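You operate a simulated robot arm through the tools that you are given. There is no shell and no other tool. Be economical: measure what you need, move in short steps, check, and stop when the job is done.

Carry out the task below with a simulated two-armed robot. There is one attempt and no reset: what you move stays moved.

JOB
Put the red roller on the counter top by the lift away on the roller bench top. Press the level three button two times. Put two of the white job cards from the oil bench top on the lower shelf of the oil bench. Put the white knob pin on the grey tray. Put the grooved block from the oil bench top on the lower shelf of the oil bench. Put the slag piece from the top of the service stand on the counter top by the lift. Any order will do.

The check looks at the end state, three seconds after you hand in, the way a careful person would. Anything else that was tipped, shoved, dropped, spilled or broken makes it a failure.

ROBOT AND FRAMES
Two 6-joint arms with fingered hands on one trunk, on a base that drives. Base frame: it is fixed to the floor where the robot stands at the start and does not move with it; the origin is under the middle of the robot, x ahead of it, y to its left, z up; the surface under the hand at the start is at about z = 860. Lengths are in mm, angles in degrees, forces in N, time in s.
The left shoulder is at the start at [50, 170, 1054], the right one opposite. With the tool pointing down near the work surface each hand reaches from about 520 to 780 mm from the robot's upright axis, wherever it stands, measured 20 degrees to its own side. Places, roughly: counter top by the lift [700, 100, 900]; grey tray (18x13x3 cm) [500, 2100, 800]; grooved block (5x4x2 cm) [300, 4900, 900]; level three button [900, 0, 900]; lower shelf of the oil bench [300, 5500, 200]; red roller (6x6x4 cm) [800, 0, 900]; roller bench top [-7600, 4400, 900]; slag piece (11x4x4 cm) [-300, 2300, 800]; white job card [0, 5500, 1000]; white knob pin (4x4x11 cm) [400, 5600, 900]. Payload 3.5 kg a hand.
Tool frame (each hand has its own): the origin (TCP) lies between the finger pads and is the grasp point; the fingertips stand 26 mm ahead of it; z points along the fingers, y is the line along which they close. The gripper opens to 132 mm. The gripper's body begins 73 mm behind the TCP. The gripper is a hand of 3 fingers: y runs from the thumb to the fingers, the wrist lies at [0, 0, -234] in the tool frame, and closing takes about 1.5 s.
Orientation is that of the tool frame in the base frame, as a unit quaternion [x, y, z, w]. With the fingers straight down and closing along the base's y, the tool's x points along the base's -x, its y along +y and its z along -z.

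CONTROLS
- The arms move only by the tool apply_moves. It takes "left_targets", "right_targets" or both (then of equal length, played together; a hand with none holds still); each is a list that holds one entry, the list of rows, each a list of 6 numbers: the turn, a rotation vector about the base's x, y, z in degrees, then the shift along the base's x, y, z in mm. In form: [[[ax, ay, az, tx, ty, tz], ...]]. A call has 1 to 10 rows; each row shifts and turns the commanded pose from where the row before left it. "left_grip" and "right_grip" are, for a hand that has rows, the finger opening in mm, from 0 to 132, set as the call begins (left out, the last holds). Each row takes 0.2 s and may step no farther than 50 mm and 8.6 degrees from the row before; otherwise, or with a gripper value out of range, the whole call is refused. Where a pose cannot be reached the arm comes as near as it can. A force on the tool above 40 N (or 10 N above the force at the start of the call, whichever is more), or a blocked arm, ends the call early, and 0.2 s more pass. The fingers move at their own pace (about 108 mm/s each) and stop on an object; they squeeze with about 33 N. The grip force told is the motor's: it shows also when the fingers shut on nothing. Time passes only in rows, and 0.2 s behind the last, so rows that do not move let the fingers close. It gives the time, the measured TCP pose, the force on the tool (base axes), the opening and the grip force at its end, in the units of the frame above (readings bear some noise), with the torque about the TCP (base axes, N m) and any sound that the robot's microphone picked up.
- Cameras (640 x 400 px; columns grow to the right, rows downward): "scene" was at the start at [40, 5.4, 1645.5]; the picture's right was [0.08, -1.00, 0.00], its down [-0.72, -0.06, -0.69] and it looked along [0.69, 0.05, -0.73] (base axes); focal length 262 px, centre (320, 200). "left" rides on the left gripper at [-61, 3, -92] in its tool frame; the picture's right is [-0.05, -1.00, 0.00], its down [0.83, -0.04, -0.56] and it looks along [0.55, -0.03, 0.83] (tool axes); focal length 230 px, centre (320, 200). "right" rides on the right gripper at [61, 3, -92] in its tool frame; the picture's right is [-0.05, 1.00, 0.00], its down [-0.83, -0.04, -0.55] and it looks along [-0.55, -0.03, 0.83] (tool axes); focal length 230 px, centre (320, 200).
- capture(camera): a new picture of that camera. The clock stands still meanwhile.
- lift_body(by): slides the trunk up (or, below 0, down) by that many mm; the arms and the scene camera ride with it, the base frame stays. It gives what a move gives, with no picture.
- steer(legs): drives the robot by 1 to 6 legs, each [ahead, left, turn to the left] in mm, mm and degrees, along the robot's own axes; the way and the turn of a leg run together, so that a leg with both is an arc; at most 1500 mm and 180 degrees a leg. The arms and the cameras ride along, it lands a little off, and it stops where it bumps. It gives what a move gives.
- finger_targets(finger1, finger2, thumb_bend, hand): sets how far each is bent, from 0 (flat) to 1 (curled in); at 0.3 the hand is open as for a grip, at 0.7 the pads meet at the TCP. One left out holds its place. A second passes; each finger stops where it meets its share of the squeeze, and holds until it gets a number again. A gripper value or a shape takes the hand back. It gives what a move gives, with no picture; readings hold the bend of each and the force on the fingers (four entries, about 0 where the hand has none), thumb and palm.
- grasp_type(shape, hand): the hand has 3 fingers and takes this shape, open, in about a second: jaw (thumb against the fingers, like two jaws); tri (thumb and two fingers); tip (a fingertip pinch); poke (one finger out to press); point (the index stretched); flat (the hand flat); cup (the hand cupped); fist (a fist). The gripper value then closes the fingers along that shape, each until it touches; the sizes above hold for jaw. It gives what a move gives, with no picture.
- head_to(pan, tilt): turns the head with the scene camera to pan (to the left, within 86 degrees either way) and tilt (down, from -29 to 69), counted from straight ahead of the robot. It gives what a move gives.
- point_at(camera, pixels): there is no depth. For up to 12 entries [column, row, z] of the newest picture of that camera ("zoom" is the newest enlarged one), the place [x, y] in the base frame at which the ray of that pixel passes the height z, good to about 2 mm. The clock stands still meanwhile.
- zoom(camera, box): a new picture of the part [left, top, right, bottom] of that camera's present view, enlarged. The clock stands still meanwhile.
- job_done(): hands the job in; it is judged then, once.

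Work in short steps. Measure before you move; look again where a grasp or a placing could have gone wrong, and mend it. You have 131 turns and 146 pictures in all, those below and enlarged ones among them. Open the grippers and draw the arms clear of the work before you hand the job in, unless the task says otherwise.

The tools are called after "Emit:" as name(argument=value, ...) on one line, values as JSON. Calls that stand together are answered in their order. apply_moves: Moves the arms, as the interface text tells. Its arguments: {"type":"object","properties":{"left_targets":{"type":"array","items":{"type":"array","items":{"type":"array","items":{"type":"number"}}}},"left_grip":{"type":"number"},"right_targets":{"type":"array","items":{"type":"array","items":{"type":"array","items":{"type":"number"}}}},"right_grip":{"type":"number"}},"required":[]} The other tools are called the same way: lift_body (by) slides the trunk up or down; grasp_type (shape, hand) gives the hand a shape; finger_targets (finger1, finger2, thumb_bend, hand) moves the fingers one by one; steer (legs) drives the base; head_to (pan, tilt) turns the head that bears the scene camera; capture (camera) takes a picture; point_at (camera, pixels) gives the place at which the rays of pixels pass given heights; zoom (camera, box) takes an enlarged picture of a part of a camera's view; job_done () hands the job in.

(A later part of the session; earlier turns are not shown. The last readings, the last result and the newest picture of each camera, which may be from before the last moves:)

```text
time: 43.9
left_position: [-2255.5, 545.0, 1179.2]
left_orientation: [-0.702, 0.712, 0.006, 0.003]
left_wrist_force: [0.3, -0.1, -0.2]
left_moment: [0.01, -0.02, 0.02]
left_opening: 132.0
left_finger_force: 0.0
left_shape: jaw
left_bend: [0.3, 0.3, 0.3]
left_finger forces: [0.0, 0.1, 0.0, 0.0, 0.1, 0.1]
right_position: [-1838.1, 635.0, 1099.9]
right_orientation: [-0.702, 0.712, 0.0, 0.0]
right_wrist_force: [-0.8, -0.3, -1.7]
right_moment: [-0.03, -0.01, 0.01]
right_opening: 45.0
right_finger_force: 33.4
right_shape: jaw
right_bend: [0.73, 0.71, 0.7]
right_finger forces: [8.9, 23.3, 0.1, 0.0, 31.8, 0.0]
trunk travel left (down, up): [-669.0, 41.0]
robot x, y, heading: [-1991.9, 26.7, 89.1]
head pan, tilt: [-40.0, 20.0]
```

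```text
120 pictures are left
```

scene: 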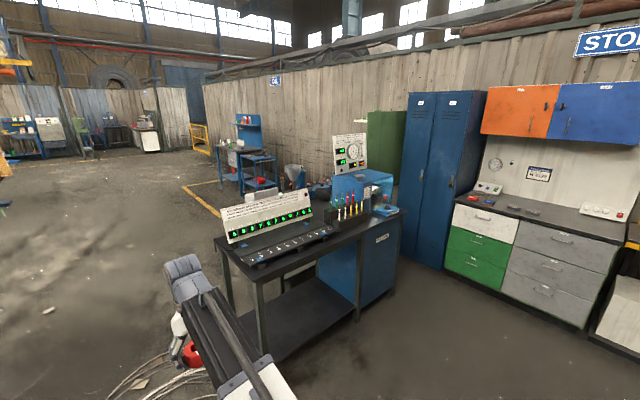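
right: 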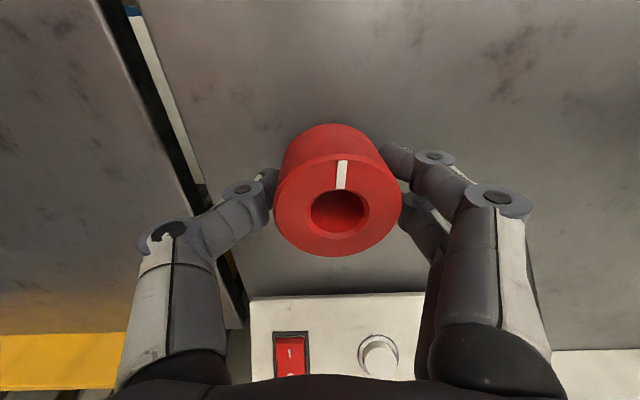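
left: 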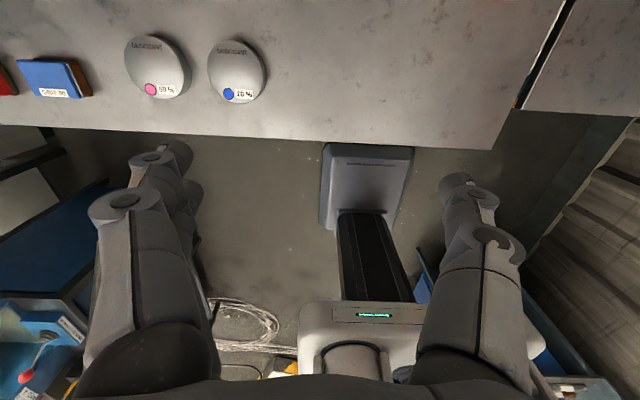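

The lane ahead is open apart from the flat cable. I drive forward to y≈2300 and look to the right.

Emit:
steer(legs=[[1150, 0, 0], [1150, 0, 0]])

Emit:
head_to(pan=-75, tilt=20)

Emit:
capture(camera="scene")

Emit:
head_to(pan=-25, tilt=15)

Emit:
capture(camera="scene")

```text
time: 55.3
left_position: [-2228.8, 2854.8, 1178.8]
left_orientation: [-0.701, 0.713, 0.005, 0.003]
left_wrist_force: [0.1, 0.0, -1.2]
left_moment: [-0.04, 0.02, -0.01]
left_opening: 132.0
left_finger_force: 0.0
left_shape: jaw
left_bend: [0.3, 0.3, 0.3]
left_finger forces: [0.0, 0.0, 0.0, 0.1, 0.0, 0.1]
right_position: [-1811.3, 2945.4, 1099.8]
right_orientation: [-0.701, 0.713, 0.0, -0.001]
right_wrist_force: [0.2, 0.8, -2.2]
right_moment: [0.03, -0.01, -0.04]
right_opening: 45.0
right_finger_force: 33.2
right_shape: jaw
right_bend: [0.73, 0.71, 0.7]
right_finger forces: [8.8, 23.2, 0.0, 0.0, 31.8, 0.1]
trunk travel left (down, up): [-669.0, 41.0]
robot x, y, heading: [-1962.4, 2336.5, 89.2]
head pan, tilt: [-40.0, 20.0]
```

```text
time: 56.3
left_position: [-2229.2, 2856.4, 1178.8]
left_orientation: [-0.702, 0.712, 0.006, 0.002]
left_wrist_force: [-0.2, -0.1, -0.2]
left_moment: [0.0, -0.01, 0.03]
left_opening: 131.8
left_finger_force: 0.1
left_shape: jaw
left_bend: [0.3, 0.3, 0.3]
left_finger forces: [0.0, 0.1, 0.1, 0.0, 0.0, 0.1]
right_position: [-1810.6, 2944.7, 1100.5]
right_orientation: [-0.701, 0.713, 0.0, -0.001]
right_wrist_force: [1.0, -0.6, -2.3]
right_moment: [0.01, -0.01, 0.0]
right_opening: 44.9
right_finger_force: 32.9
right_shape: jaw
right_bend: [0.73, 0.71, 0.7]
right_finger forces: [8.9, 23.2, 0.0, 0.1, 31.7, 0.0]
trunk travel left (down, up): [-669.0, 41.0]
robot x, y, heading: [-1962.3, 2337.7, 89.0]
head pan, tilt: [-75.0, 20.0]
```

```text
119 pictures are left
```

scene: 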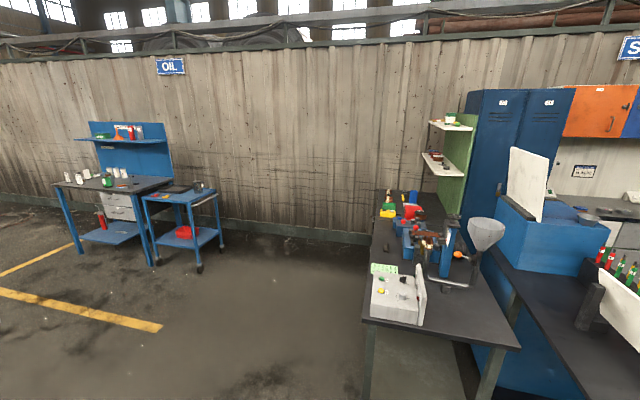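

```text
time: 57.5
left_position: [-2228.5, 2855.0, 1178.4]
left_orientation: [-0.702, 0.713, 0.006, 0.004]
left_wrist_force: [-0.3, 0.4, 0.1]
left_moment: [-0.01, 0.01, 0.0]
left_opening: 131.8
left_finger_force: 0.1
left_shape: jaw
left_bend: [0.3, 0.3, 0.3]
left_finger forces: [0.0, 0.0, 0.0, 0.0, 0.1, 0.0]
right_position: [-1810.8, 2945.4, 1102.0]
right_orientation: [-0.702, 0.712, 0.0, -0.001]
right_wrist_force: [0.8, 0.6, -2.9]
right_moment: [0.02, -0.02, 0.02]
right_opening: 45.2
right_finger_force: 33.0
right_shape: jaw
right_bend: [0.73, 0.71, 0.7]
right_finger forces: [9.0, 23.2, 0.0, 0.0, 31.7, 0.0]
trunk travel left (down, up): [-669.0, 41.0]
robot x, y, heading: [-1968.5, 2336.3, 89.0]
head pan, tilt: [-25.0, 15.0]
```

```text
118 pictures are left
```

scene: 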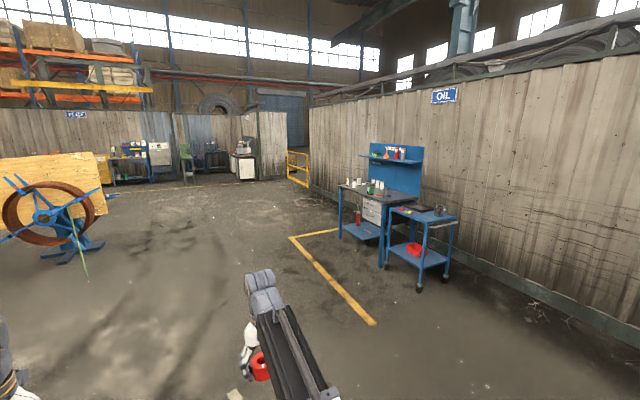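

The long table at right holds a vice, a funnel and coloured parts; I zoom in and measure it.

Emit:
head_to(pan=-80, tilt=20)

Emit:
zoom(camera="scene", box=[300, 100, 500, 230])

Emit:
zoom(camera="scene", box=[300, 180, 620, 380])

Emit:
capture(camera="scene")

```text
time: 58.7
left_position: [-2228.9, 2855.2, 1179.0]
left_orientation: [-0.701, 0.713, 0.006, 0.003]
left_wrist_force: [-0.3, -0.2, 0.1]
left_moment: [-0.02, -0.01, -0.01]
left_opening: 131.9
left_finger_force: 0.1
left_shape: jaw
left_bend: [0.3, 0.3, 0.3]
left_finger forces: [0.0, 0.1, 0.1, 0.1, 0.0, 0.0]
right_position: [-1811.9, 2945.3, 1099.6]
right_orientation: [-0.702, 0.712, 0.001, 0.0]
right_wrist_force: [-0.2, 0.3, -2.4]
right_moment: [0.0, -0.01, -0.01]
right_opening: 45.2
right_finger_force: 33.1
right_shape: jaw
right_bend: [0.73, 0.71, 0.7]
right_finger forces: [8.8, 23.2, 0.0, 0.1, 31.8, 0.0]
trunk travel left (down, up): [-669.0, 41.0]
robot x, y, heading: [-1967.2, 2335.7, 89.0]
head pan, tilt: [-80.0, 20.0]
```

```text
3.08 times, centred on (400, 165) of scene
```

zoom: 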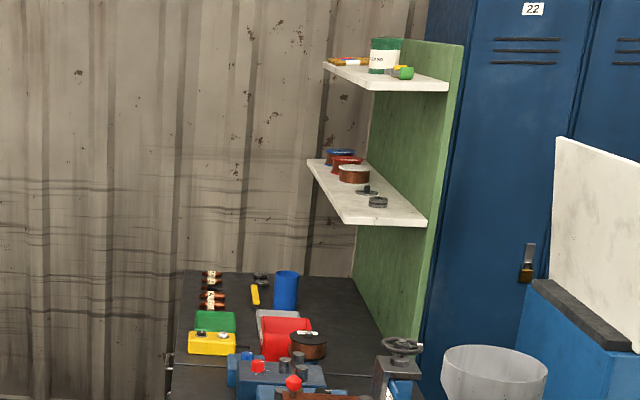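

```text
2.00 times, centred on (460, 280) of scene
```

zoom: 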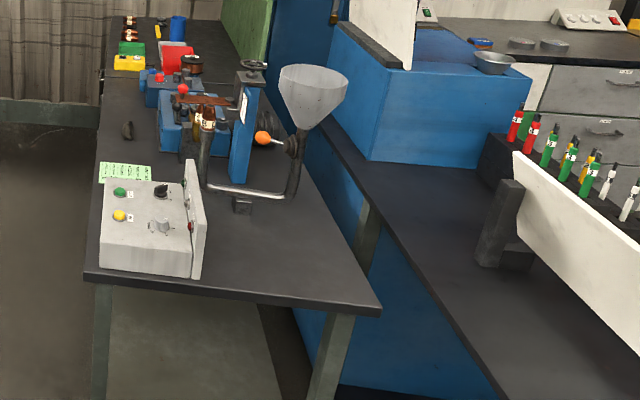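

```text
115 pictures are left
```

scene: 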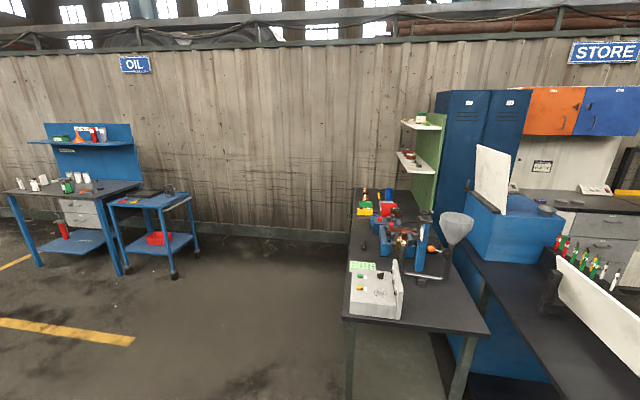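

A dark lump lies at (363,245) near the table's front edge, likely the slag; I measure it and the table.

Emit:
point_at(camera="scene", pixels=[[363, 247, 800], [345, 318, 790], [490, 335, 790], [355, 190, 790], [380, 210, 800], [408, 275, 790], [350, 310, 790], [170, 275, 0], [120, 273, 0], [350, 395, 0]])

Emit:
zoom(camera="scene", box=[340, 180, 420, 260])

Emit:
zoom(camera="scene", box=[0, 110, 210, 280])

```text
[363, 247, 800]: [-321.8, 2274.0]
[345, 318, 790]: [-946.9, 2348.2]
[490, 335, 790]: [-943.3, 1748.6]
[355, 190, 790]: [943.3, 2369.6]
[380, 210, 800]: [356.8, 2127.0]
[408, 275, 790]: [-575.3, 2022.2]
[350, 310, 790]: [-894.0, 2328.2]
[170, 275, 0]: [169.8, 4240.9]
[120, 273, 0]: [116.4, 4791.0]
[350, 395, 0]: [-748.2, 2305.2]
```

```text
5.00 times, centred on (380, 220) of scene
```

zoom: 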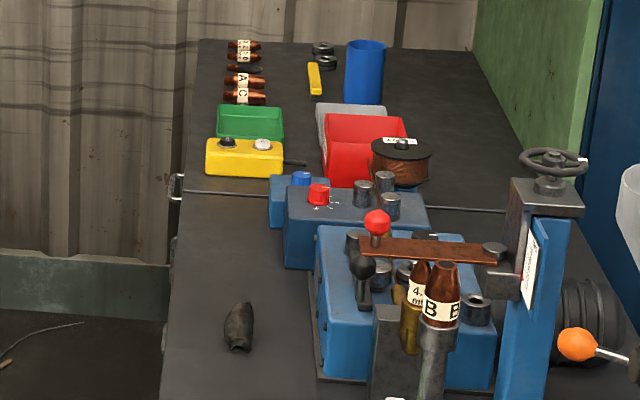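

```text
2.35 times, centred on (105, 195) of scene
```

zoom: 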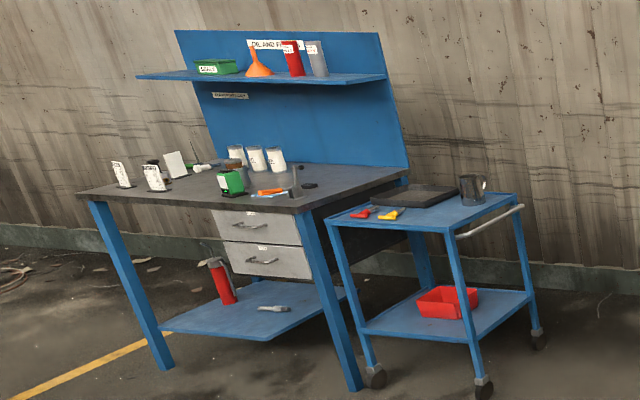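

The slag is at (-322,2274) near the table's open front edge (y≈2350). I go to (-535,3500), turn to face -y, then look.

Emit:
steer(legs=[[1170, 0, 0], [0, -1420, 0], [0, 0, -89.5], [0, 0, -89.5]])

Emit:
head_to(pan=0, tilt=35)

Emit:
capture(camera="scene")

```text
time: 78.7
left_position: [-258.4, 2969.9, 1179.0]
left_orientation: [0.696, 0.718, -0.002, 0.006]
left_wrist_force: [0.5, -0.2, 0.4]
left_moment: [0.01, -0.01, 0.01]
left_opening: 132.0
left_finger_force: 0.1
left_shape: jaw
left_bend: [0.3, 0.3, 0.3]
left_finger forces: [0.1, 0.0, 0.1, 0.1, 0.0, 0.0]
right_position: [-669.5, 2862.3, 1100.1]
right_orientation: [0.697, 0.717, 0.002, 0.0]
right_wrist_force: [0.1, 0.0, -3.3]
right_moment: [-0.02, 0.01, -0.03]
right_opening: 44.8
right_finger_force: 32.9
right_shape: jaw
right_bend: [0.73, 0.71, 0.7]
right_finger forces: [9.0, 23.7, 0.1, 0.1, 31.5, 0.0]
trunk travel left (down, up): [-669.0, 41.0]
robot x, y, heading: [-545.3, 3474.0, -88.1]
head pan, tilt: [-80.0, 20.0]
```

```text
time: 80.2
left_position: [-258.7, 2970.2, 1179.0]
left_orientation: [0.697, 0.717, -0.003, 0.005]
left_wrist_force: [0.2, 0.4, 0.3]
left_moment: [-0.03, -0.04, -0.01]
left_opening: 132.0
left_finger_force: 0.1
left_shape: jaw
left_bend: [0.3, 0.3, 0.3]
left_finger forces: [0.1, 0.0, 0.0, 0.0, 0.0, 0.1]
right_position: [-671.0, 2861.5, 1100.1]
right_orientation: [0.697, 0.717, 0.001, 0.001]
right_wrist_force: [0.1, -1.1, -2.6]
right_moment: [0.02, 0.08, 0.02]
right_opening: 44.8
right_finger_force: 32.4
right_shape: jaw
right_bend: [0.73, 0.71, 0.7]
right_finger forces: [9.0, 23.7, 0.1, 0.0, 31.4, 0.0]
trunk travel left (down, up): [-669.0, 41.0]
robot x, y, heading: [-546.7, 3473.1, -88.1]
head pan, tilt: [0.0, 35.0]
```

```text
112 pictures are left
```

scene: 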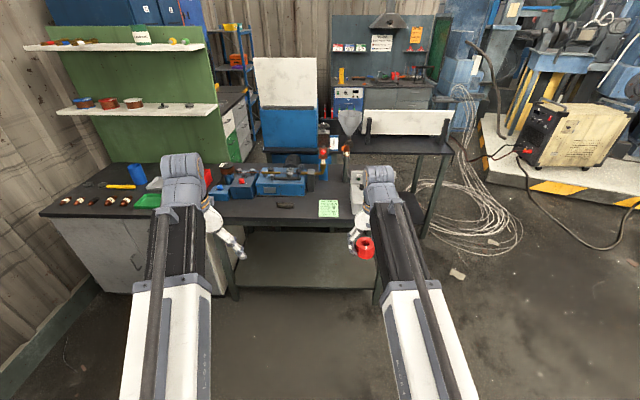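

The slag shows at (285,206) before the blue vice. I raise the right hand with the roller, then advance 600 mm.

Emit:
apply_moves(right_targets=[[[0, 0, 0, 0, 20, 45], [0, 0, 0, 0, 20, 45], [0, 0, 0, 0, 10, 45]]])

Emit:
steer(legs=[[600, 0, -1.5]])

Emit:
head_to(pan=10, tilt=50)

Emit:
capture(camera="scene")

Emit:
capture(camera="left")

```text
time: 81.0
left_position: [-258.4, 2969.9, 1178.2]
left_orientation: [0.697, 0.717, -0.003, 0.006]
left_wrist_force: [0.0, 0.0, -0.1]
left_moment: [0.03, 0.01, 0.0]
left_opening: 132.1
left_finger_force: 0.1
left_shape: jaw
left_bend: [0.3, 0.3, 0.3]
left_finger forces: [0.0, 0.1, 0.0, 0.1, 0.0, 0.1]
right_position: [-667.8, 2896.4, 1205.2]
right_orientation: [0.697, 0.717, -0.005, 0.006]
right_wrist_force: [0.3, -0.2, -2.1]
right_moment: [-0.04, 0.01, -0.01]
right_opening: 44.9
right_finger_force: 33.3
right_shape: jaw
right_bend: [0.73, 0.71, 0.7]
right_finger forces: [9.3, 23.6, 0.0, 0.0, 31.4, 0.0]
right hand out of reach, approached as far as the arm can: row 3
trunk travel left (down, up): [-669.0, 41.0]
robot x, y, heading: [-545.3, 3473.7, -88.3]
head pan, tilt: [0.0, 35.0]
```

```text
time: 84.4
left_position: [-266.0, 2364.2, 1178.9]
left_orientation: [0.709, 0.705, -0.003, 0.004]
left_wrist_force: [-0.3, -1.2, -0.5]
left_moment: [0.01, -0.01, 0.01]
left_opening: 132.0
left_finger_force: 0.0
left_shape: jaw
left_bend: [0.3, 0.3, 0.3]
left_finger forces: [0.0, 0.0, 0.0, 0.0, 0.0, 0.0]
right_position: [-679.3, 2304.3, 1205.1]
right_orientation: [0.709, 0.705, -0.005, 0.006]
right_wrist_force: [-0.6, -0.2, -2.5]
right_moment: [0.0, 0.05, -0.04]
right_opening: 44.5
right_finger_force: 33.5
right_shape: jaw
right_bend: [0.73, 0.71, 0.7]
right_finger forces: [9.2, 23.6, 0.0, 0.1, 31.4, 0.1]
trunk travel left (down, up): [-669.0, 41.0]
robot x, y, heading: [-538.3, 2877.9, -90.1]
head pan, tilt: [0.0, 35.0]
```

```text
time: 85.2
left_position: [-268.1, 2363.6, 1178.9]
left_orientation: [0.708, 0.706, -0.003, 0.006]
left_wrist_force: [0.4, -0.4, -1.1]
left_moment: [0.0, -0.01, 0.04]
left_opening: 132.1
left_finger_force: 0.1
left_shape: jaw
left_bend: [0.3, 0.3, 0.3]
left_finger forces: [0.1, 0.1, 0.0, 0.0, 0.0, 0.0]
right_position: [-679.0, 2304.2, 1205.4]
right_orientation: [0.708, 0.706, -0.006, 0.007]
right_wrist_force: [0.4, 0.2, -2.3]
right_moment: [0.01, 0.01, -0.03]
right_opening: 44.6
right_finger_force: 32.8
right_shape: jaw
right_bend: [0.73, 0.71, 0.7]
right_finger forces: [9.2, 23.6, 0.0, 0.1, 31.5, 0.0]
trunk travel left (down, up): [-669.0, 41.0]
robot x, y, heading: [-541.2, 2880.3, -90.1]
head pan, tilt: [10.0, 50.0]
```

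```text
111 pictures are left
```

scene: 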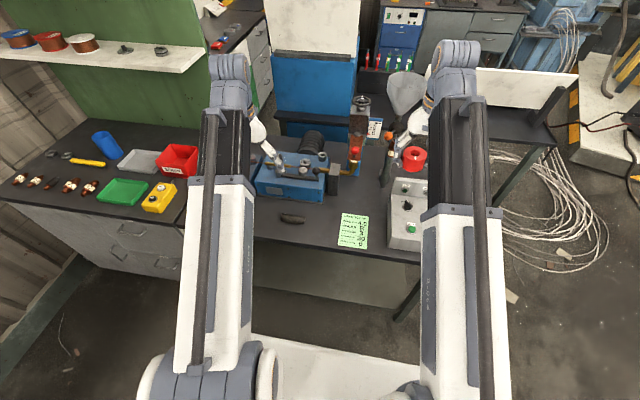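

```text
110 pictures are left
```

left: 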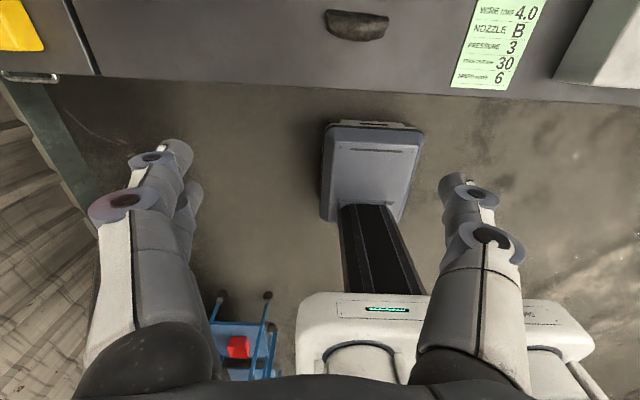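

I triangulate the slag: scene (292,218), left (357,25), plus its ends.

Emit:
zoom(camera="scene", box=[260, 190, 330, 245])

Emit:
zoom(camera="left", box=[300, 0, 420, 75])

Emit:
point_at(camera="scene", pixels=[[292, 218, 770], [292, 218, 800], [280, 217, 790], [304, 220, 790]])

Emit:
point_at(camera="left", pixels=[[357, 25, 770], [357, 25, 800], [325, 24, 790], [388, 26, 790], [300, 85, 780]])

```text
7.27 times, centred on (295, 218) of scene
```

zoom: 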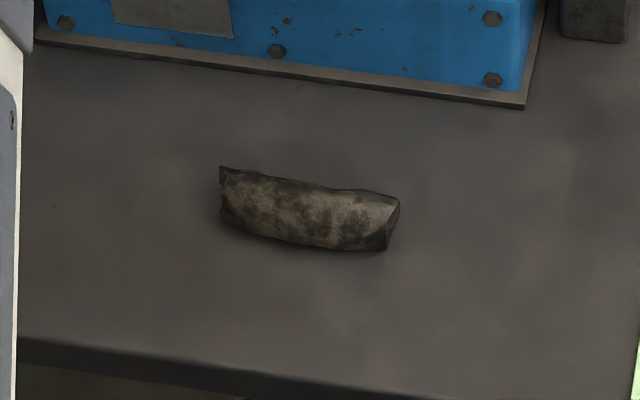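

```text
5.33 times, centred on (360, 38) of left
```

zoom: 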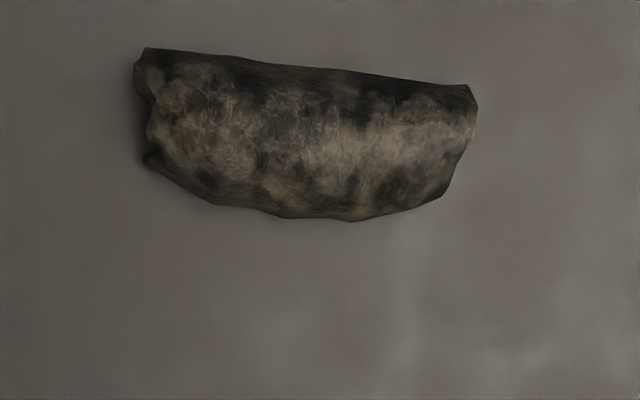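

```text
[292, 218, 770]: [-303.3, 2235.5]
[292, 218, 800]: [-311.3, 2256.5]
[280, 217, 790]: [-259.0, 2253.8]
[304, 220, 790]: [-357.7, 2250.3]
```

```text
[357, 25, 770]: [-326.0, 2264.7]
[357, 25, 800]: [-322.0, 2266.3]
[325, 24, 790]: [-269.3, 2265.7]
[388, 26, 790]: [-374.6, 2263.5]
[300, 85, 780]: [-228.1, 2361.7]
```

Slag's centre is about (-321,2267,810), long axis near base x. I check how close the vice's plate is: zoom points (310,85) and body edge (276,50).

Emit:
point_at(camera="scene", pixels=[[293.6, 202.5, 795], [273, 195, 795], [265, 190, 800], [323, 204, 795], [323, 199, 800], [258, 173, 880], [322, 183, 880]])

Emit:
apply_moves(left_targets=[[[0, 0, 8.3, -5, 0, 0], [0, 0, 8.3, -5, 0, 0], [0, 0, 8.3, -5, 0, 0], [0, 0, 8.3, -5, 0, 0], [0, 0, 8.3, -5, 0, 0], [0, 0, 8.3, -5, 0, 0], [0, 0, 8.3, -5, 0, 0], [0, 0, 8.3, -5, 0, 0], [0, 0, 8.3, -5, 0, 0], [0, 0, 8.3, -9, 0, 0]]], left_grip=100)

```text
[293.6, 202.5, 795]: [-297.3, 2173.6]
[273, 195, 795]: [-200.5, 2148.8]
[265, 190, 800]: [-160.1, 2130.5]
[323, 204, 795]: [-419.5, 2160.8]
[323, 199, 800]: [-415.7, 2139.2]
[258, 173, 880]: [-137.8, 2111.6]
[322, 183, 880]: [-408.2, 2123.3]
```

```text
time: 87.4
left_position: [-320.5, 2362.2, 1172.8]
left_orientation: [0.061, 0.998, -0.001, 0.006]
left_wrist_force: [0.5, -0.2, -0.5]
left_moment: [0.0, -0.04, -0.01]
left_opening: 100.3
left_finger_force: 0.0
left_shape: jaw
left_bend: [0.63, 0.63, 0.59]
left_finger forces: [0.0, 0.0, 0.0, 0.0, 0.0, 0.0]
left hand out of reach, approached as far as the arm can: row 6, 9
right_position: [-678.4, 2305.4, 1206.1]
right_orientation: [0.708, 0.706, -0.006, 0.006]
right_wrist_force: [0.6, -0.8, -2.0]
right_moment: [0.02, -0.02, 0.04]
right_opening: 44.9
right_finger_force: 33.2
right_shape: jaw
right_bend: [0.73, 0.71, 0.7]
right_finger forces: [9.2, 23.6, 0.0, 0.0, 31.4, 0.0]
trunk travel left (down, up): [-669.0, 41.0]
robot x, y, heading: [-538.4, 2874.5, -90.1]
head pan, tilt: [10.0, 50.0]
```

The hand has turned. I shift to over the slag and come down to z≈950 to look.

Emit:
apply_moves(left_targets=[[[0, 0, 0, 0, -40, -20], [0, 0, 0, 0, -40, -25], [0, 0, 0, 0, -15, -45], [0, 0, 0, 0, 0, -45], [0, 0, 0, 0, 0, -45], [0, 0, 0, 0, 0, -45], [0, 0, 0, 0, 0, 0]]])

Emit:
capture(camera="left")

Emit:
zoom(camera="scene", box=[220, 120, 360, 250])

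```text
time: 89.0
left_position: [-320.5, 2267.2, 947.4]
left_orientation: [0.063, 0.998, 0.001, 0.006]
left_wrist_force: [0.3, 0.8, -0.2]
left_moment: [0.0, -0.01, 0.0]
left_opening: 100.5
left_finger_force: 0.0
left_shape: jaw
left_bend: [0.63, 0.63, 0.59]
left_finger forces: [0.1, 0.1, 0.0, 0.0, 0.1, 0.0]
right_position: [-678.2, 2304.9, 1206.0]
right_orientation: [0.709, 0.705, -0.005, 0.007]
right_wrist_force: [1.1, -0.7, -1.4]
right_moment: [-0.04, 0.05, -0.02]
right_opening: 44.6
right_finger_force: 33.3
right_shape: jaw
right_bend: [0.73, 0.71, 0.7]
right_finger forces: [9.2, 23.6, 0.1, 0.1, 31.3, 0.0]
trunk travel left (down, up): [-669.0, 41.0]
robot x, y, heading: [-540.5, 2876.1, -90.1]
head pan, tilt: [10.0, 50.0]
```

```text
107 pictures are left
```

left: 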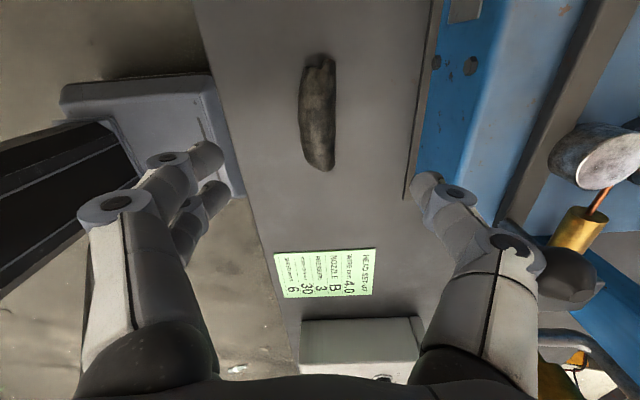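

```text
3.08 times, centred on (290, 185) of scene
```

zoom: 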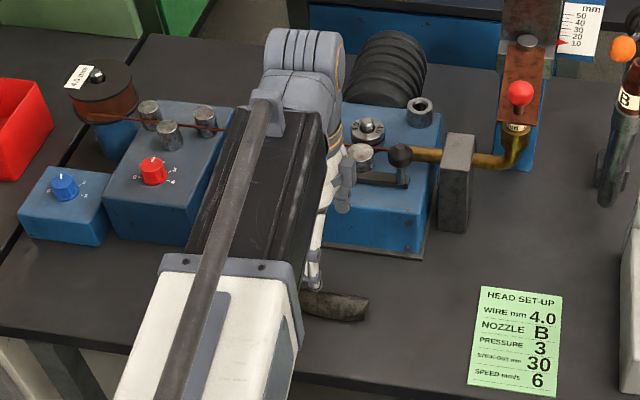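

The slag is centred between thumb and fingers at (318,112); I check its position from this view.

Emit:
point_at(camera="left", pixels=[[318, 112, 810], [318, 60, 800], [318, 168, 800], [303, 112, 800], [336, 112, 800]])

```text
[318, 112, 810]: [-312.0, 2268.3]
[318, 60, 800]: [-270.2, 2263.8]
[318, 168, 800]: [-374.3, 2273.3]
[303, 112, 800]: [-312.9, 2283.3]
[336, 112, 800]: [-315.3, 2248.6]
```

Centred. I descend to z≈820 with slow last rows.

Emit:
apply_moves(left_targets=[[[0, 0, 0, -1, 1, -45], [0, 0, 0, 0, 0, -45], [0, 0, 0, 0, 0, -20], [0, 0, 0, 0, 0, -10], [0, 0, 0, 0, 0, -7], [0, 0, 0, 0, 0, 0]]])

Emit:
capture(camera="left")

```text
time: 90.3
left_position: [-322.7, 2265.6, 825.6]
left_orientation: [0.063, 0.998, -0.002, 0.007]
left_wrist_force: [-1.0, -1.5, 20.8]
left_moment: [1.17, 0.0, 0.12]
left_opening: 99.9
left_finger_force: 0.1
left_shape: jaw
left_bend: [0.63, 0.64, 0.6]
left_finger forces: [7.6, 12.4, 0.0, 0.1, 1.5, 0.0]
right_position: [-680.4, 2305.6, 1204.7]
right_orientation: [0.709, 0.705, -0.005, 0.006]
right_wrist_force: [0.7, -0.6, -2.6]
right_moment: [0.01, 0.01, 0.03]
right_opening: 44.8
right_finger_force: 33.4
right_shape: jaw
right_bend: [0.73, 0.71, 0.7]
right_finger forces: [9.3, 23.7, 0.0, 0.1, 31.4, 0.0]
trunk travel left (down, up): [-669.0, 41.0]
robot x, y, heading: [-533.0, 2874.1, -90.1]
head pan, tilt: [10.0, 50.0]
stopped in row 6 (left hand): the force on the tool passed its limit at 43 N (the readings are from after the stop); the commanded pose is now the measured one
```

```text
105 pictures are left
```

left: 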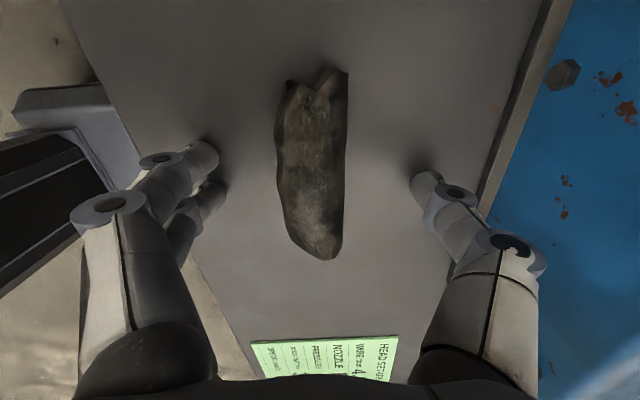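

The fingertips reached the table (top at z≈800). I raise 6 mm and close on the slag.

Emit:
apply_moves(left_targets=[[[0, 0, 0, 0, 2, 6], [0, 0, 0, 0, 0, 0]]])

Emit:
apply_moves(left_targets=[[[0, 0, 0, 0, 0, 0], [0, 0, 0, 0, 0, 0], [0, 0, 0, 0, 0, 0], [0, 0, 0, 0, 0, 0], [0, 0, 0, 0, 0, 0], [0, 0, 0, 0, 0, 0], [0, 0, 0, 0, 0, 0], [0, 0, 0, 0, 0, 30], [0, 0, 0, 0, 0, 30]]], left_grip=10)

Emit:
capture(camera="left")

```text
time: 91.0
left_position: [-322.3, 2267.7, 828.6]
left_orientation: [0.062, 0.998, -0.001, 0.006]
left_wrist_force: [0.4, 0.5, 0.3]
left_moment: [0.0, -0.04, 0.01]
left_opening: 100.0
left_finger_force: 0.0
left_shape: jaw
left_bend: [0.63, 0.63, 0.6]
left_finger forces: [0.1, 0.0, 0.0, 0.1, 0.0, 0.1]
right_position: [-678.7, 2304.5, 1205.7]
right_orientation: [0.708, 0.706, -0.006, 0.006]
right_wrist_force: [0.1, 0.3, -1.8]
right_moment: [0.02, 0.04, -0.01]
right_opening: 44.4
right_finger_force: 32.4
right_shape: jaw
right_bend: [0.73, 0.71, 0.7]
right_finger forces: [9.3, 23.8, 0.1, 0.0, 31.3, 0.0]
trunk travel left (down, up): [-669.0, 41.0]
robot x, y, heading: [-537.5, 2881.0, -90.1]
head pan, tilt: [10.0, 50.0]
```

```text
time: 93.0
left_position: [-322.3, 2269.0, 888.1]
left_orientation: [0.063, 0.998, -0.001, 0.007]
left_wrist_force: [0.7, 0.0, -1.9]
left_moment: [0.03, 0.0, -0.04]
left_opening: 27.2
left_finger_force: 32.9
left_shape: jaw
left_bend: [0.73, 0.73, 0.7]
left_finger forces: [14.4, 12.3, 0.0, 0.0, 29.4, 0.0]
right_position: [-679.1, 2304.3, 1205.4]
right_orientation: [0.708, 0.706, -0.006, 0.006]
right_wrist_force: [-0.9, -1.0, -1.9]
right_moment: [-0.01, 0.04, 0.01]
right_opening: 44.7
right_finger_force: 33.1
right_shape: jaw
right_bend: [0.73, 0.71, 0.7]
right_finger forces: [9.3, 23.6, 0.0, 0.0, 31.5, 0.0]
trunk travel left (down, up): [-669.0, 41.0]
robot x, y, heading: [-538.5, 2880.8, -90.1]
head pan, tilt: [10.0, 50.0]
```

```text
104 pictures are left
```

left: 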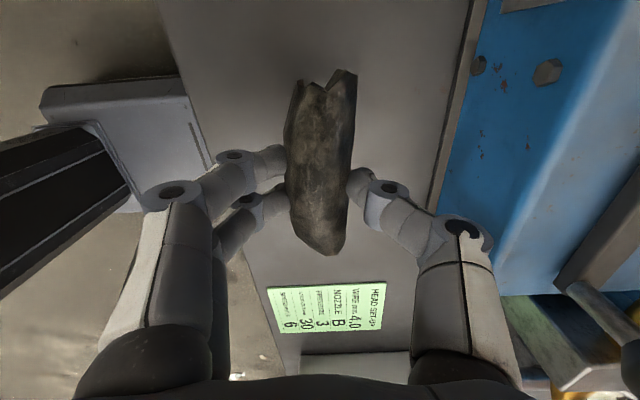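

The slag is held. I raise the left hand, back off and drive back by the same lane to the counter.

Emit:
apply_moves(left_targets=[[[0, 0, 0, 0, 0, 45], [0, 0, 0, 0, 0, 45], [0, 0, 0, 10, 10, 45], [0, 0, 0, 20, 20, 40], [0, 0, 0, 20, 20, 30]]])

Emit:
steer(legs=[[-620, 0, 0], [0, -1440, 0], [1300, 0, 0], [1500, 0, 0], [300, 0, 90]])

Emit:
head_to(pan=0, tilt=30)

Emit:
capture(camera="scene")

```text
time: 94.2
left_position: [-274.0, 2321.0, 1094.1]
left_orientation: [0.063, 0.998, 0.001, 0.007]
left_wrist_force: [-0.7, -0.2, -0.5]
left_moment: [-0.02, -0.03, 0.02]
left_opening: 27.2
left_finger_force: 33.0
left_shape: jaw
left_bend: [0.73, 0.73, 0.7]
left_finger forces: [14.4, 12.6, 0.0, 0.0, 29.4, 0.0]
right_position: [-678.7, 2305.3, 1206.5]
right_orientation: [0.709, 0.705, -0.005, 0.005]
right_wrist_force: [-0.3, -0.1, -2.2]
right_moment: [0.01, 0.04, -0.01]
right_opening: 44.6
right_finger_force: 33.7
right_shape: jaw
right_bend: [0.73, 0.71, 0.7]
right_finger forces: [9.3, 23.6, 0.0, 0.0, 31.4, 0.0]
trunk travel left (down, up): [-669.0, 41.0]
robot x, y, heading: [-539.6, 2878.5, -89.9]
head pan, tilt: [10.0, 50.0]
```

```text
time: 121.4
left_position: [-1114.8, 770.2, 1094.9]
left_orientation: [-0.678, 0.735, 0.005, 0.005]
left_wrist_force: [1.4, 1.1, -1.8]
left_moment: [0.05, 0.0, 0.02]
left_opening: 26.7
left_finger_force: 33.2
left_shape: jaw
left_bend: [0.73, 0.73, 0.7]
left_finger forces: [14.2, 11.8, 0.0, 0.0, 29.0, 0.0]
right_position: [-1081.4, 364.5, 1206.4]
right_orientation: [-0.022, 1.0, 0.002, 0.008]
right_wrist_force: [0.0, -0.1, -2.0]
right_moment: [-0.01, 0.01, -0.04]
right_opening: 44.4
right_finger_force: 32.7
right_shape: jaw
right_bend: [0.73, 0.71, 0.7]
right_finger forces: [9.0, 23.9, 0.0, 0.1, 31.2, 0.0]
trunk travel left (down, up): [-669.0, 41.0]
robot x, y, heading: [-1662.3, 482.7, 2.4]
head pan, tilt: [10.0, 50.0]
cut short: leg 5
```

```text
time: 122.2
left_position: [-1114.1, 770.7, 1095.0]
left_orientation: [-0.678, 0.735, 0.004, 0.006]
left_wrist_force: [-0.2, 0.4, -0.4]
left_moment: [-0.03, -0.01, -0.05]
left_opening: 26.9
left_finger_force: 33.4
left_shape: jaw
left_bend: [0.73, 0.73, 0.7]
left_finger forces: [14.3, 11.9, 0.0, 0.0, 29.0, 0.0]
right_position: [-1081.8, 366.1, 1206.3]
right_orientation: [-0.022, 1.0, 0.001, 0.009]
right_wrist_force: [-1.3, -0.2, -2.3]
right_moment: [-0.03, 0.02, 0.0]
right_opening: 44.5
right_finger_force: 33.2
right_shape: jaw
right_bend: [0.73, 0.71, 0.7]
right_finger forces: [9.1, 23.9, 0.0, 0.0, 31.3, 0.0]
trunk travel left (down, up): [-669.0, 41.0]
robot x, y, heading: [-1663.2, 480.6, 2.6]
head pan, tilt: [0.0, 30.0]
```

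```text
103 pictures are left
```

scene: 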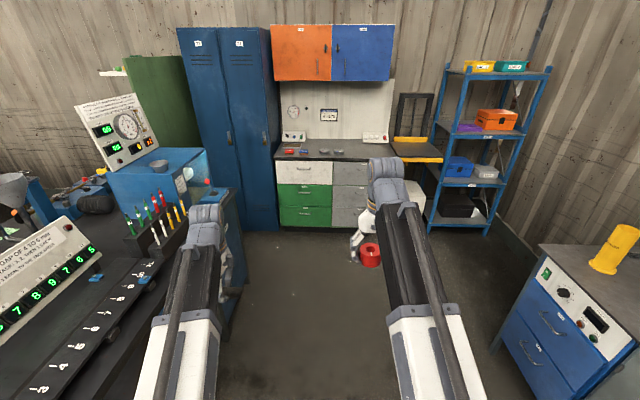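

The last leg was cut short near its end. I look to the left and down to see what touched.

Emit:
head_to(pan=70, tilt=50)

Emit:
capture(camera="scene")

Emit:
head_to(pan=-70, tilt=40)

Emit:
capture(camera="scene")

```text
time: 123.6
left_position: [-1114.6, 770.5, 1095.0]
left_orientation: [-0.679, 0.734, 0.005, 0.005]
left_wrist_force: [0.1, -1.0, -2.1]
left_moment: [-0.02, 0.0, -0.01]
left_opening: 27.0
left_finger_force: 32.9
left_shape: jaw
left_bend: [0.73, 0.73, 0.7]
left_finger forces: [14.2, 11.9, 0.0, 0.0, 28.9, 0.0]
right_position: [-1080.9, 365.5, 1206.3]
right_orientation: [-0.023, 1.0, 0.001, 0.009]
right_wrist_force: [-0.3, 0.1, -1.6]
right_moment: [0.0, 0.01, 0.02]
right_opening: 44.3
right_finger_force: 33.2
right_shape: jaw
right_bend: [0.73, 0.71, 0.7]
right_finger forces: [9.2, 23.9, 0.0, 0.0, 31.3, 0.1]
trunk travel left (down, up): [-669.0, 41.0]
robot x, y, heading: [-1661.3, 479.7, 2.8]
head pan, tilt: [70.0, 50.0]
```

```text
102 pictures are left
```

scene: 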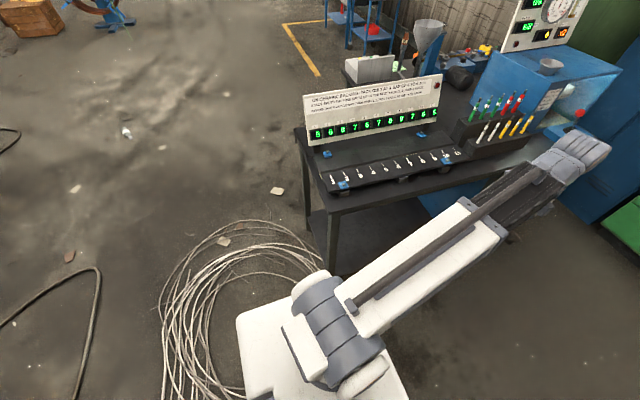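

```text
time: 125.9
left_position: [-1115.1, 771.1, 1093.4]
left_orientation: [-0.679, 0.735, 0.005, 0.005]
left_wrist_force: [0.5, 0.3, -0.7]
left_moment: [-0.02, 0.0, -0.01]
left_opening: 27.0
left_finger_force: 32.9
left_shape: jaw
left_bend: [0.73, 0.73, 0.7]
left_finger forces: [14.3, 11.9, 0.1, 0.0, 29.0, 0.0]
right_position: [-1081.9, 365.7, 1205.2]
right_orientation: [-0.021, 1.0, 0.0, 0.009]
right_wrist_force: [-0.6, -0.5, -2.3]
right_moment: [-0.03, -0.02, 0.0]
right_opening: 44.5
right_finger_force: 33.3
right_shape: jaw
right_bend: [0.73, 0.71, 0.7]
right_finger forces: [9.2, 23.9, 0.0, 0.0, 31.3, 0.0]
trunk travel left (down, up): [-669.0, 41.0]
robot x, y, heading: [-1663.2, 482.7, 2.3]
head pan, tilt: [-70.0, 40.0]
```

```text
101 pictures are left
```

scene: 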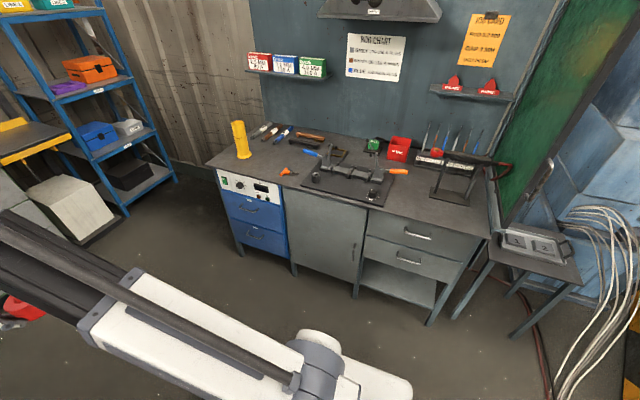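

Nothing looks disturbed; the base is free of the bench leg. I measure the counter at right before sliding that way.

Emit:
point_at(camera="scene", pixels=[[430, 325, 0], [295, 275, 0], [240, 255, 0], [125, 215, 0], [490, 238, 850], [455, 317, 0]])

Emit:
steer(legs=[[0, -470, -2.4], [1500, 0, 0]])

Emit:
head_to(pan=0, tilt=45)

Emit:
capture(camera="scene")

```text
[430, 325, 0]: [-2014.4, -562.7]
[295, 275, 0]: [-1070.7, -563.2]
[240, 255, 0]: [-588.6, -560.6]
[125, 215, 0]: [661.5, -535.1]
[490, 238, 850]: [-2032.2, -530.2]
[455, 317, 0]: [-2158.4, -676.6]
```

```text
time: 135.9
left_position: [432.8, 266.7, 1094.4]
left_orientation: [-0.665, 0.747, 0.004, 0.005]
left_wrist_force: [-0.4, -0.1, -0.7]
left_moment: [0.01, -0.02, 0.01]
left_opening: 26.7
left_finger_force: 33.3
left_shape: jaw
left_bend: [0.73, 0.73, 0.7]
left_finger forces: [14.4, 11.9, 0.0, 0.1, 29.1, 0.0]
right_position: [450.3, -137.9, 1205.2]
right_orientation: [-0.001, 1.0, 0.001, 0.008]
right_wrist_force: [-0.6, -0.1, -2.2]
right_moment: [-0.02, -0.01, 0.01]
right_opening: 44.4
right_finger_force: 32.6
right_shape: jaw
right_bend: [0.73, 0.71, 0.7]
right_finger forces: [9.2, 23.8, 0.1, 0.0, 31.3, 0.1]
trunk travel left (down, up): [-669.0, 41.0]
robot x, y, heading: [-122.0, -3.3, 0.4]
head pan, tilt: [-70.0, 40.0]
```

```text
time: 137.3
left_position: [432.7, 267.8, 1094.3]
left_orientation: [-0.665, 0.747, 0.005, 0.005]
left_wrist_force: [-1.0, -0.3, -1.1]
left_moment: [0.01, 0.03, 0.01]
left_opening: 26.8
left_finger_force: 32.9
left_shape: jaw
left_bend: [0.73, 0.73, 0.7]
left_finger forces: [14.3, 11.9, 0.0, 0.1, 29.1, 0.0]
right_position: [450.0, -138.3, 1205.0]
right_orientation: [-0.001, 1.0, 0.001, 0.007]
right_wrist_force: [-0.3, 0.1, -2.3]
right_moment: [-0.05, 0.03, 0.02]
right_opening: 44.4
right_finger_force: 33.0
right_shape: jaw
right_bend: [0.73, 0.71, 0.7]
right_finger forces: [9.2, 24.0, 0.0, 0.1, 31.3, 0.0]
trunk travel left (down, up): [-669.0, 41.0]
robot x, y, heading: [-129.7, 2.0, 0.4]
head pan, tilt: [0.0, 45.0]
```

```text
100 pictures are left
```

scene: 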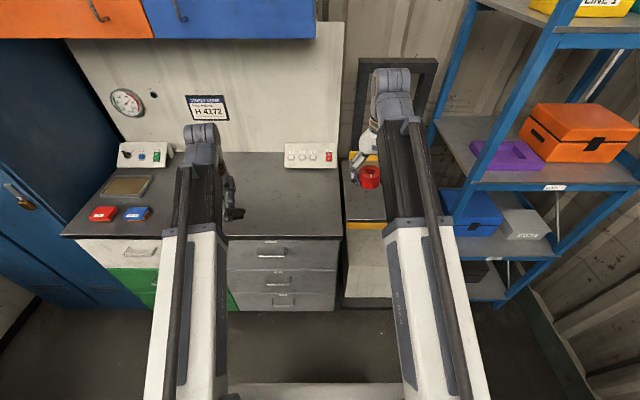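

The counter is free around (650,180). I advance 200 mm, then move the slag over that spot.

Emit:
steer(legs=[[200, 0, -0.4]])

Emit:
apply_moves(left_targets=[[[0, 0, 0, 5, -40, -20], [0, 0, 0, 5, -40, -25], [0, 0, 0, 5, 0, -45], [0, 0, 0, 0, 0, -40], [0, 0, 0, 0, 0, -30], [0, 0, 0, 0, 0, 0]]])

Emit:
capture(camera="left")

Emit:
capture(camera="scene")

```text
time: 138.9
left_position: [640.1, 264.3, 1095.1]
left_orientation: [-0.662, 0.75, 0.005, 0.005]
left_wrist_force: [-0.5, -0.4, -1.4]
left_moment: [0.01, -0.03, 0.04]
left_opening: 26.8
left_finger_force: 33.0
left_shape: jaw
left_bend: [0.73, 0.73, 0.7]
left_finger forces: [14.3, 12.0, 0.0, 0.0, 29.1, 0.0]
right_position: [655.7, -141.2, 1205.2]
right_orientation: [0.0, 1.0, 0.002, 0.008]
right_wrist_force: [-0.1, 0.3, -0.8]
right_moment: [-0.02, 0.0, -0.03]
right_opening: 44.7
right_finger_force: 33.3
right_shape: jaw
right_bend: [0.73, 0.71, 0.7]
right_finger forces: [9.2, 24.0, 0.0, 0.1, 31.3, 0.1]
trunk travel left (down, up): [-669.0, 41.0]
robot x, y, heading: [78.2, -3.2, -0.1]
head pan, tilt: [0.0, 45.0]
```

```text
time: 140.3
left_position: [653.9, 184.8, 934.1]
left_orientation: [-0.662, 0.749, 0.005, 0.005]
left_wrist_force: [0.4, -0.2, -1.3]
left_moment: [-0.02, -0.02, -0.02]
left_opening: 26.5
left_finger_force: 32.5
left_shape: jaw
left_bend: [0.73, 0.73, 0.7]
left_finger forces: [14.3, 11.4, 0.0, 0.0, 29.0, 0.0]
right_position: [652.8, -141.5, 1205.7]
right_orientation: [0.001, 1.0, 0.0, 0.008]
right_wrist_force: [0.5, 0.0, -2.6]
right_moment: [-0.03, 0.01, -0.01]
right_opening: 44.2
right_finger_force: 33.1
right_shape: jaw
right_bend: [0.73, 0.71, 0.7]
right_finger forces: [9.2, 23.9, 0.1, 0.0, 31.2, 0.0]
trunk travel left (down, up): [-669.0, 41.0]
robot x, y, heading: [79.5, 3.1, -0.3]
head pan, tilt: [0.0, 45.0]
```

```text
99 pictures are left
```

left: 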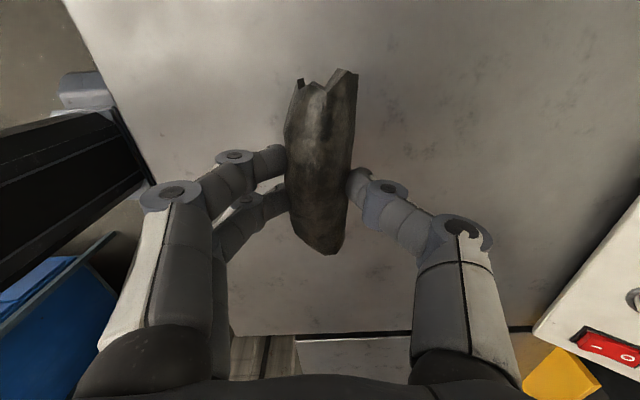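

```text
98 pictures are left
```

scene: 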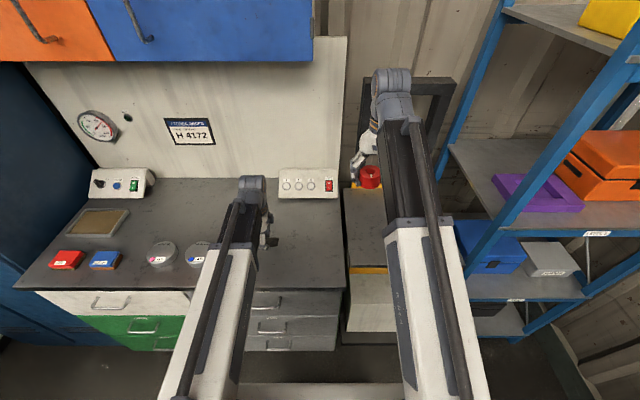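

The spot below is clear. I lower, with fine rows near contact.

Emit:
apply_moves(left_targets=[[[0, 0, 0, 0, 0, -30], [0, 0, 0, 0, 0, -10], [0, 0, 0, 0, 0, -3], [0, 0, 0, 0, 0, -2], [0, 0, 0, 0, 0, -2], [0, 0, 0, 0, 0, 0]]])

```text
time: 141.7
left_position: [651.6, 184.5, 889.2]
left_orientation: [-0.662, 0.749, 0.004, 0.006]
left_wrist_force: [0.6, 1.4, 20.9]
left_moment: [0.04, 0.3, -0.02]
left_opening: 27.2
left_finger_force: 33.2
left_shape: jaw
left_bend: [0.73, 0.74, 0.7]
left_finger forces: [18.5, 19.6, 0.0, 0.1, 36.4, 0.0]
right_position: [653.0, -140.8, 1205.8]
right_orientation: [0.0, 1.0, 0.001, 0.009]
right_wrist_force: [0.2, -0.5, -2.1]
right_moment: [-0.03, 0.02, 0.0]
right_opening: 44.7
right_finger_force: 33.4
right_shape: jaw
right_bend: [0.73, 0.71, 0.7]
right_finger forces: [9.3, 23.9, 0.0, 0.0, 31.3, 0.1]
trunk travel left (down, up): [-669.0, 41.0]
robot x, y, heading: [79.2, -2.8, -0.0]
head pan, tilt: [0.0, 45.0]
```

It rests on the counter (21 N up). I open and lift away.

Emit:
apply_moves(left_targets=[[[0, 0, 0, 0, 0, 1], [0, 0, 0, 0, 0, 0], [0, 0, 0, 0, 0, 0], [0, 0, 0, 0, 0, 0], [0, 0, 0, 0, 0, 40], [0, 0, 0, 0, 0, 45], [0, 0, 0, 0, 0, 45], [0, 0, 0, 0, 20, 45], [0, 0, 0, 0, 40, 30]]], left_grip=80)

Emit:
capture(camera="left")

Emit:
capture(camera="scene")

```text
time: 143.7
left_position: [654.1, 246.7, 1093.3]
left_orientation: [-0.662, 0.75, 0.004, 0.005]
left_wrist_force: [-0.2, 0.9, -0.9]
left_moment: [-0.04, 0.01, -0.05]
left_opening: 79.5
left_finger_force: 0.1
left_shape: jaw
left_bend: [0.71, 0.71, 0.71]
left_finger forces: [0.0, 0.0, 0.0, 0.0, 0.0, 0.1]
right_position: [653.8, -140.5, 1204.8]
right_orientation: [0.001, 1.0, 0.001, 0.008]
right_wrist_force: [0.1, 0.7, -2.2]
right_moment: [-0.02, 0.01, 0.01]
right_opening: 44.5
right_finger_force: 33.0
right_shape: jaw
right_bend: [0.73, 0.71, 0.7]
right_finger forces: [9.3, 23.7, 0.0, 0.0, 31.2, 0.0]
trunk travel left (down, up): [-669.0, 41.0]
robot x, y, heading: [78.3, -0.7, -0.3]
head pan, tilt: [0.0, 45.0]
```

```text
97 pictures are left
```

left: 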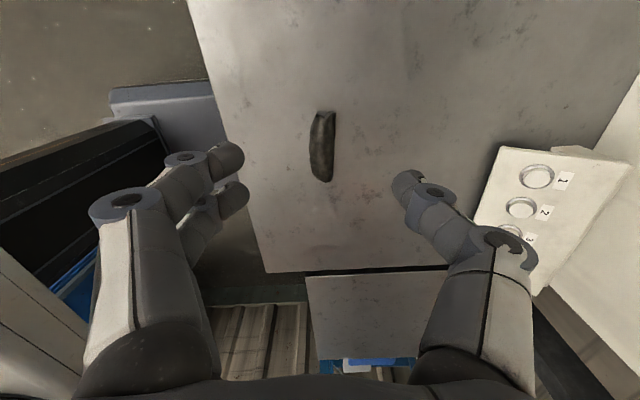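

```text
96 pictures are left
```

scene: 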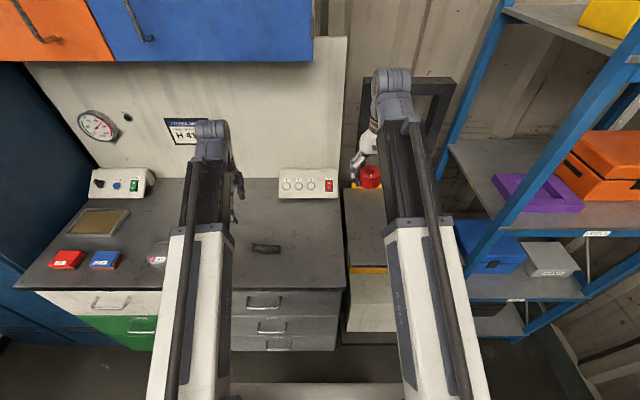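

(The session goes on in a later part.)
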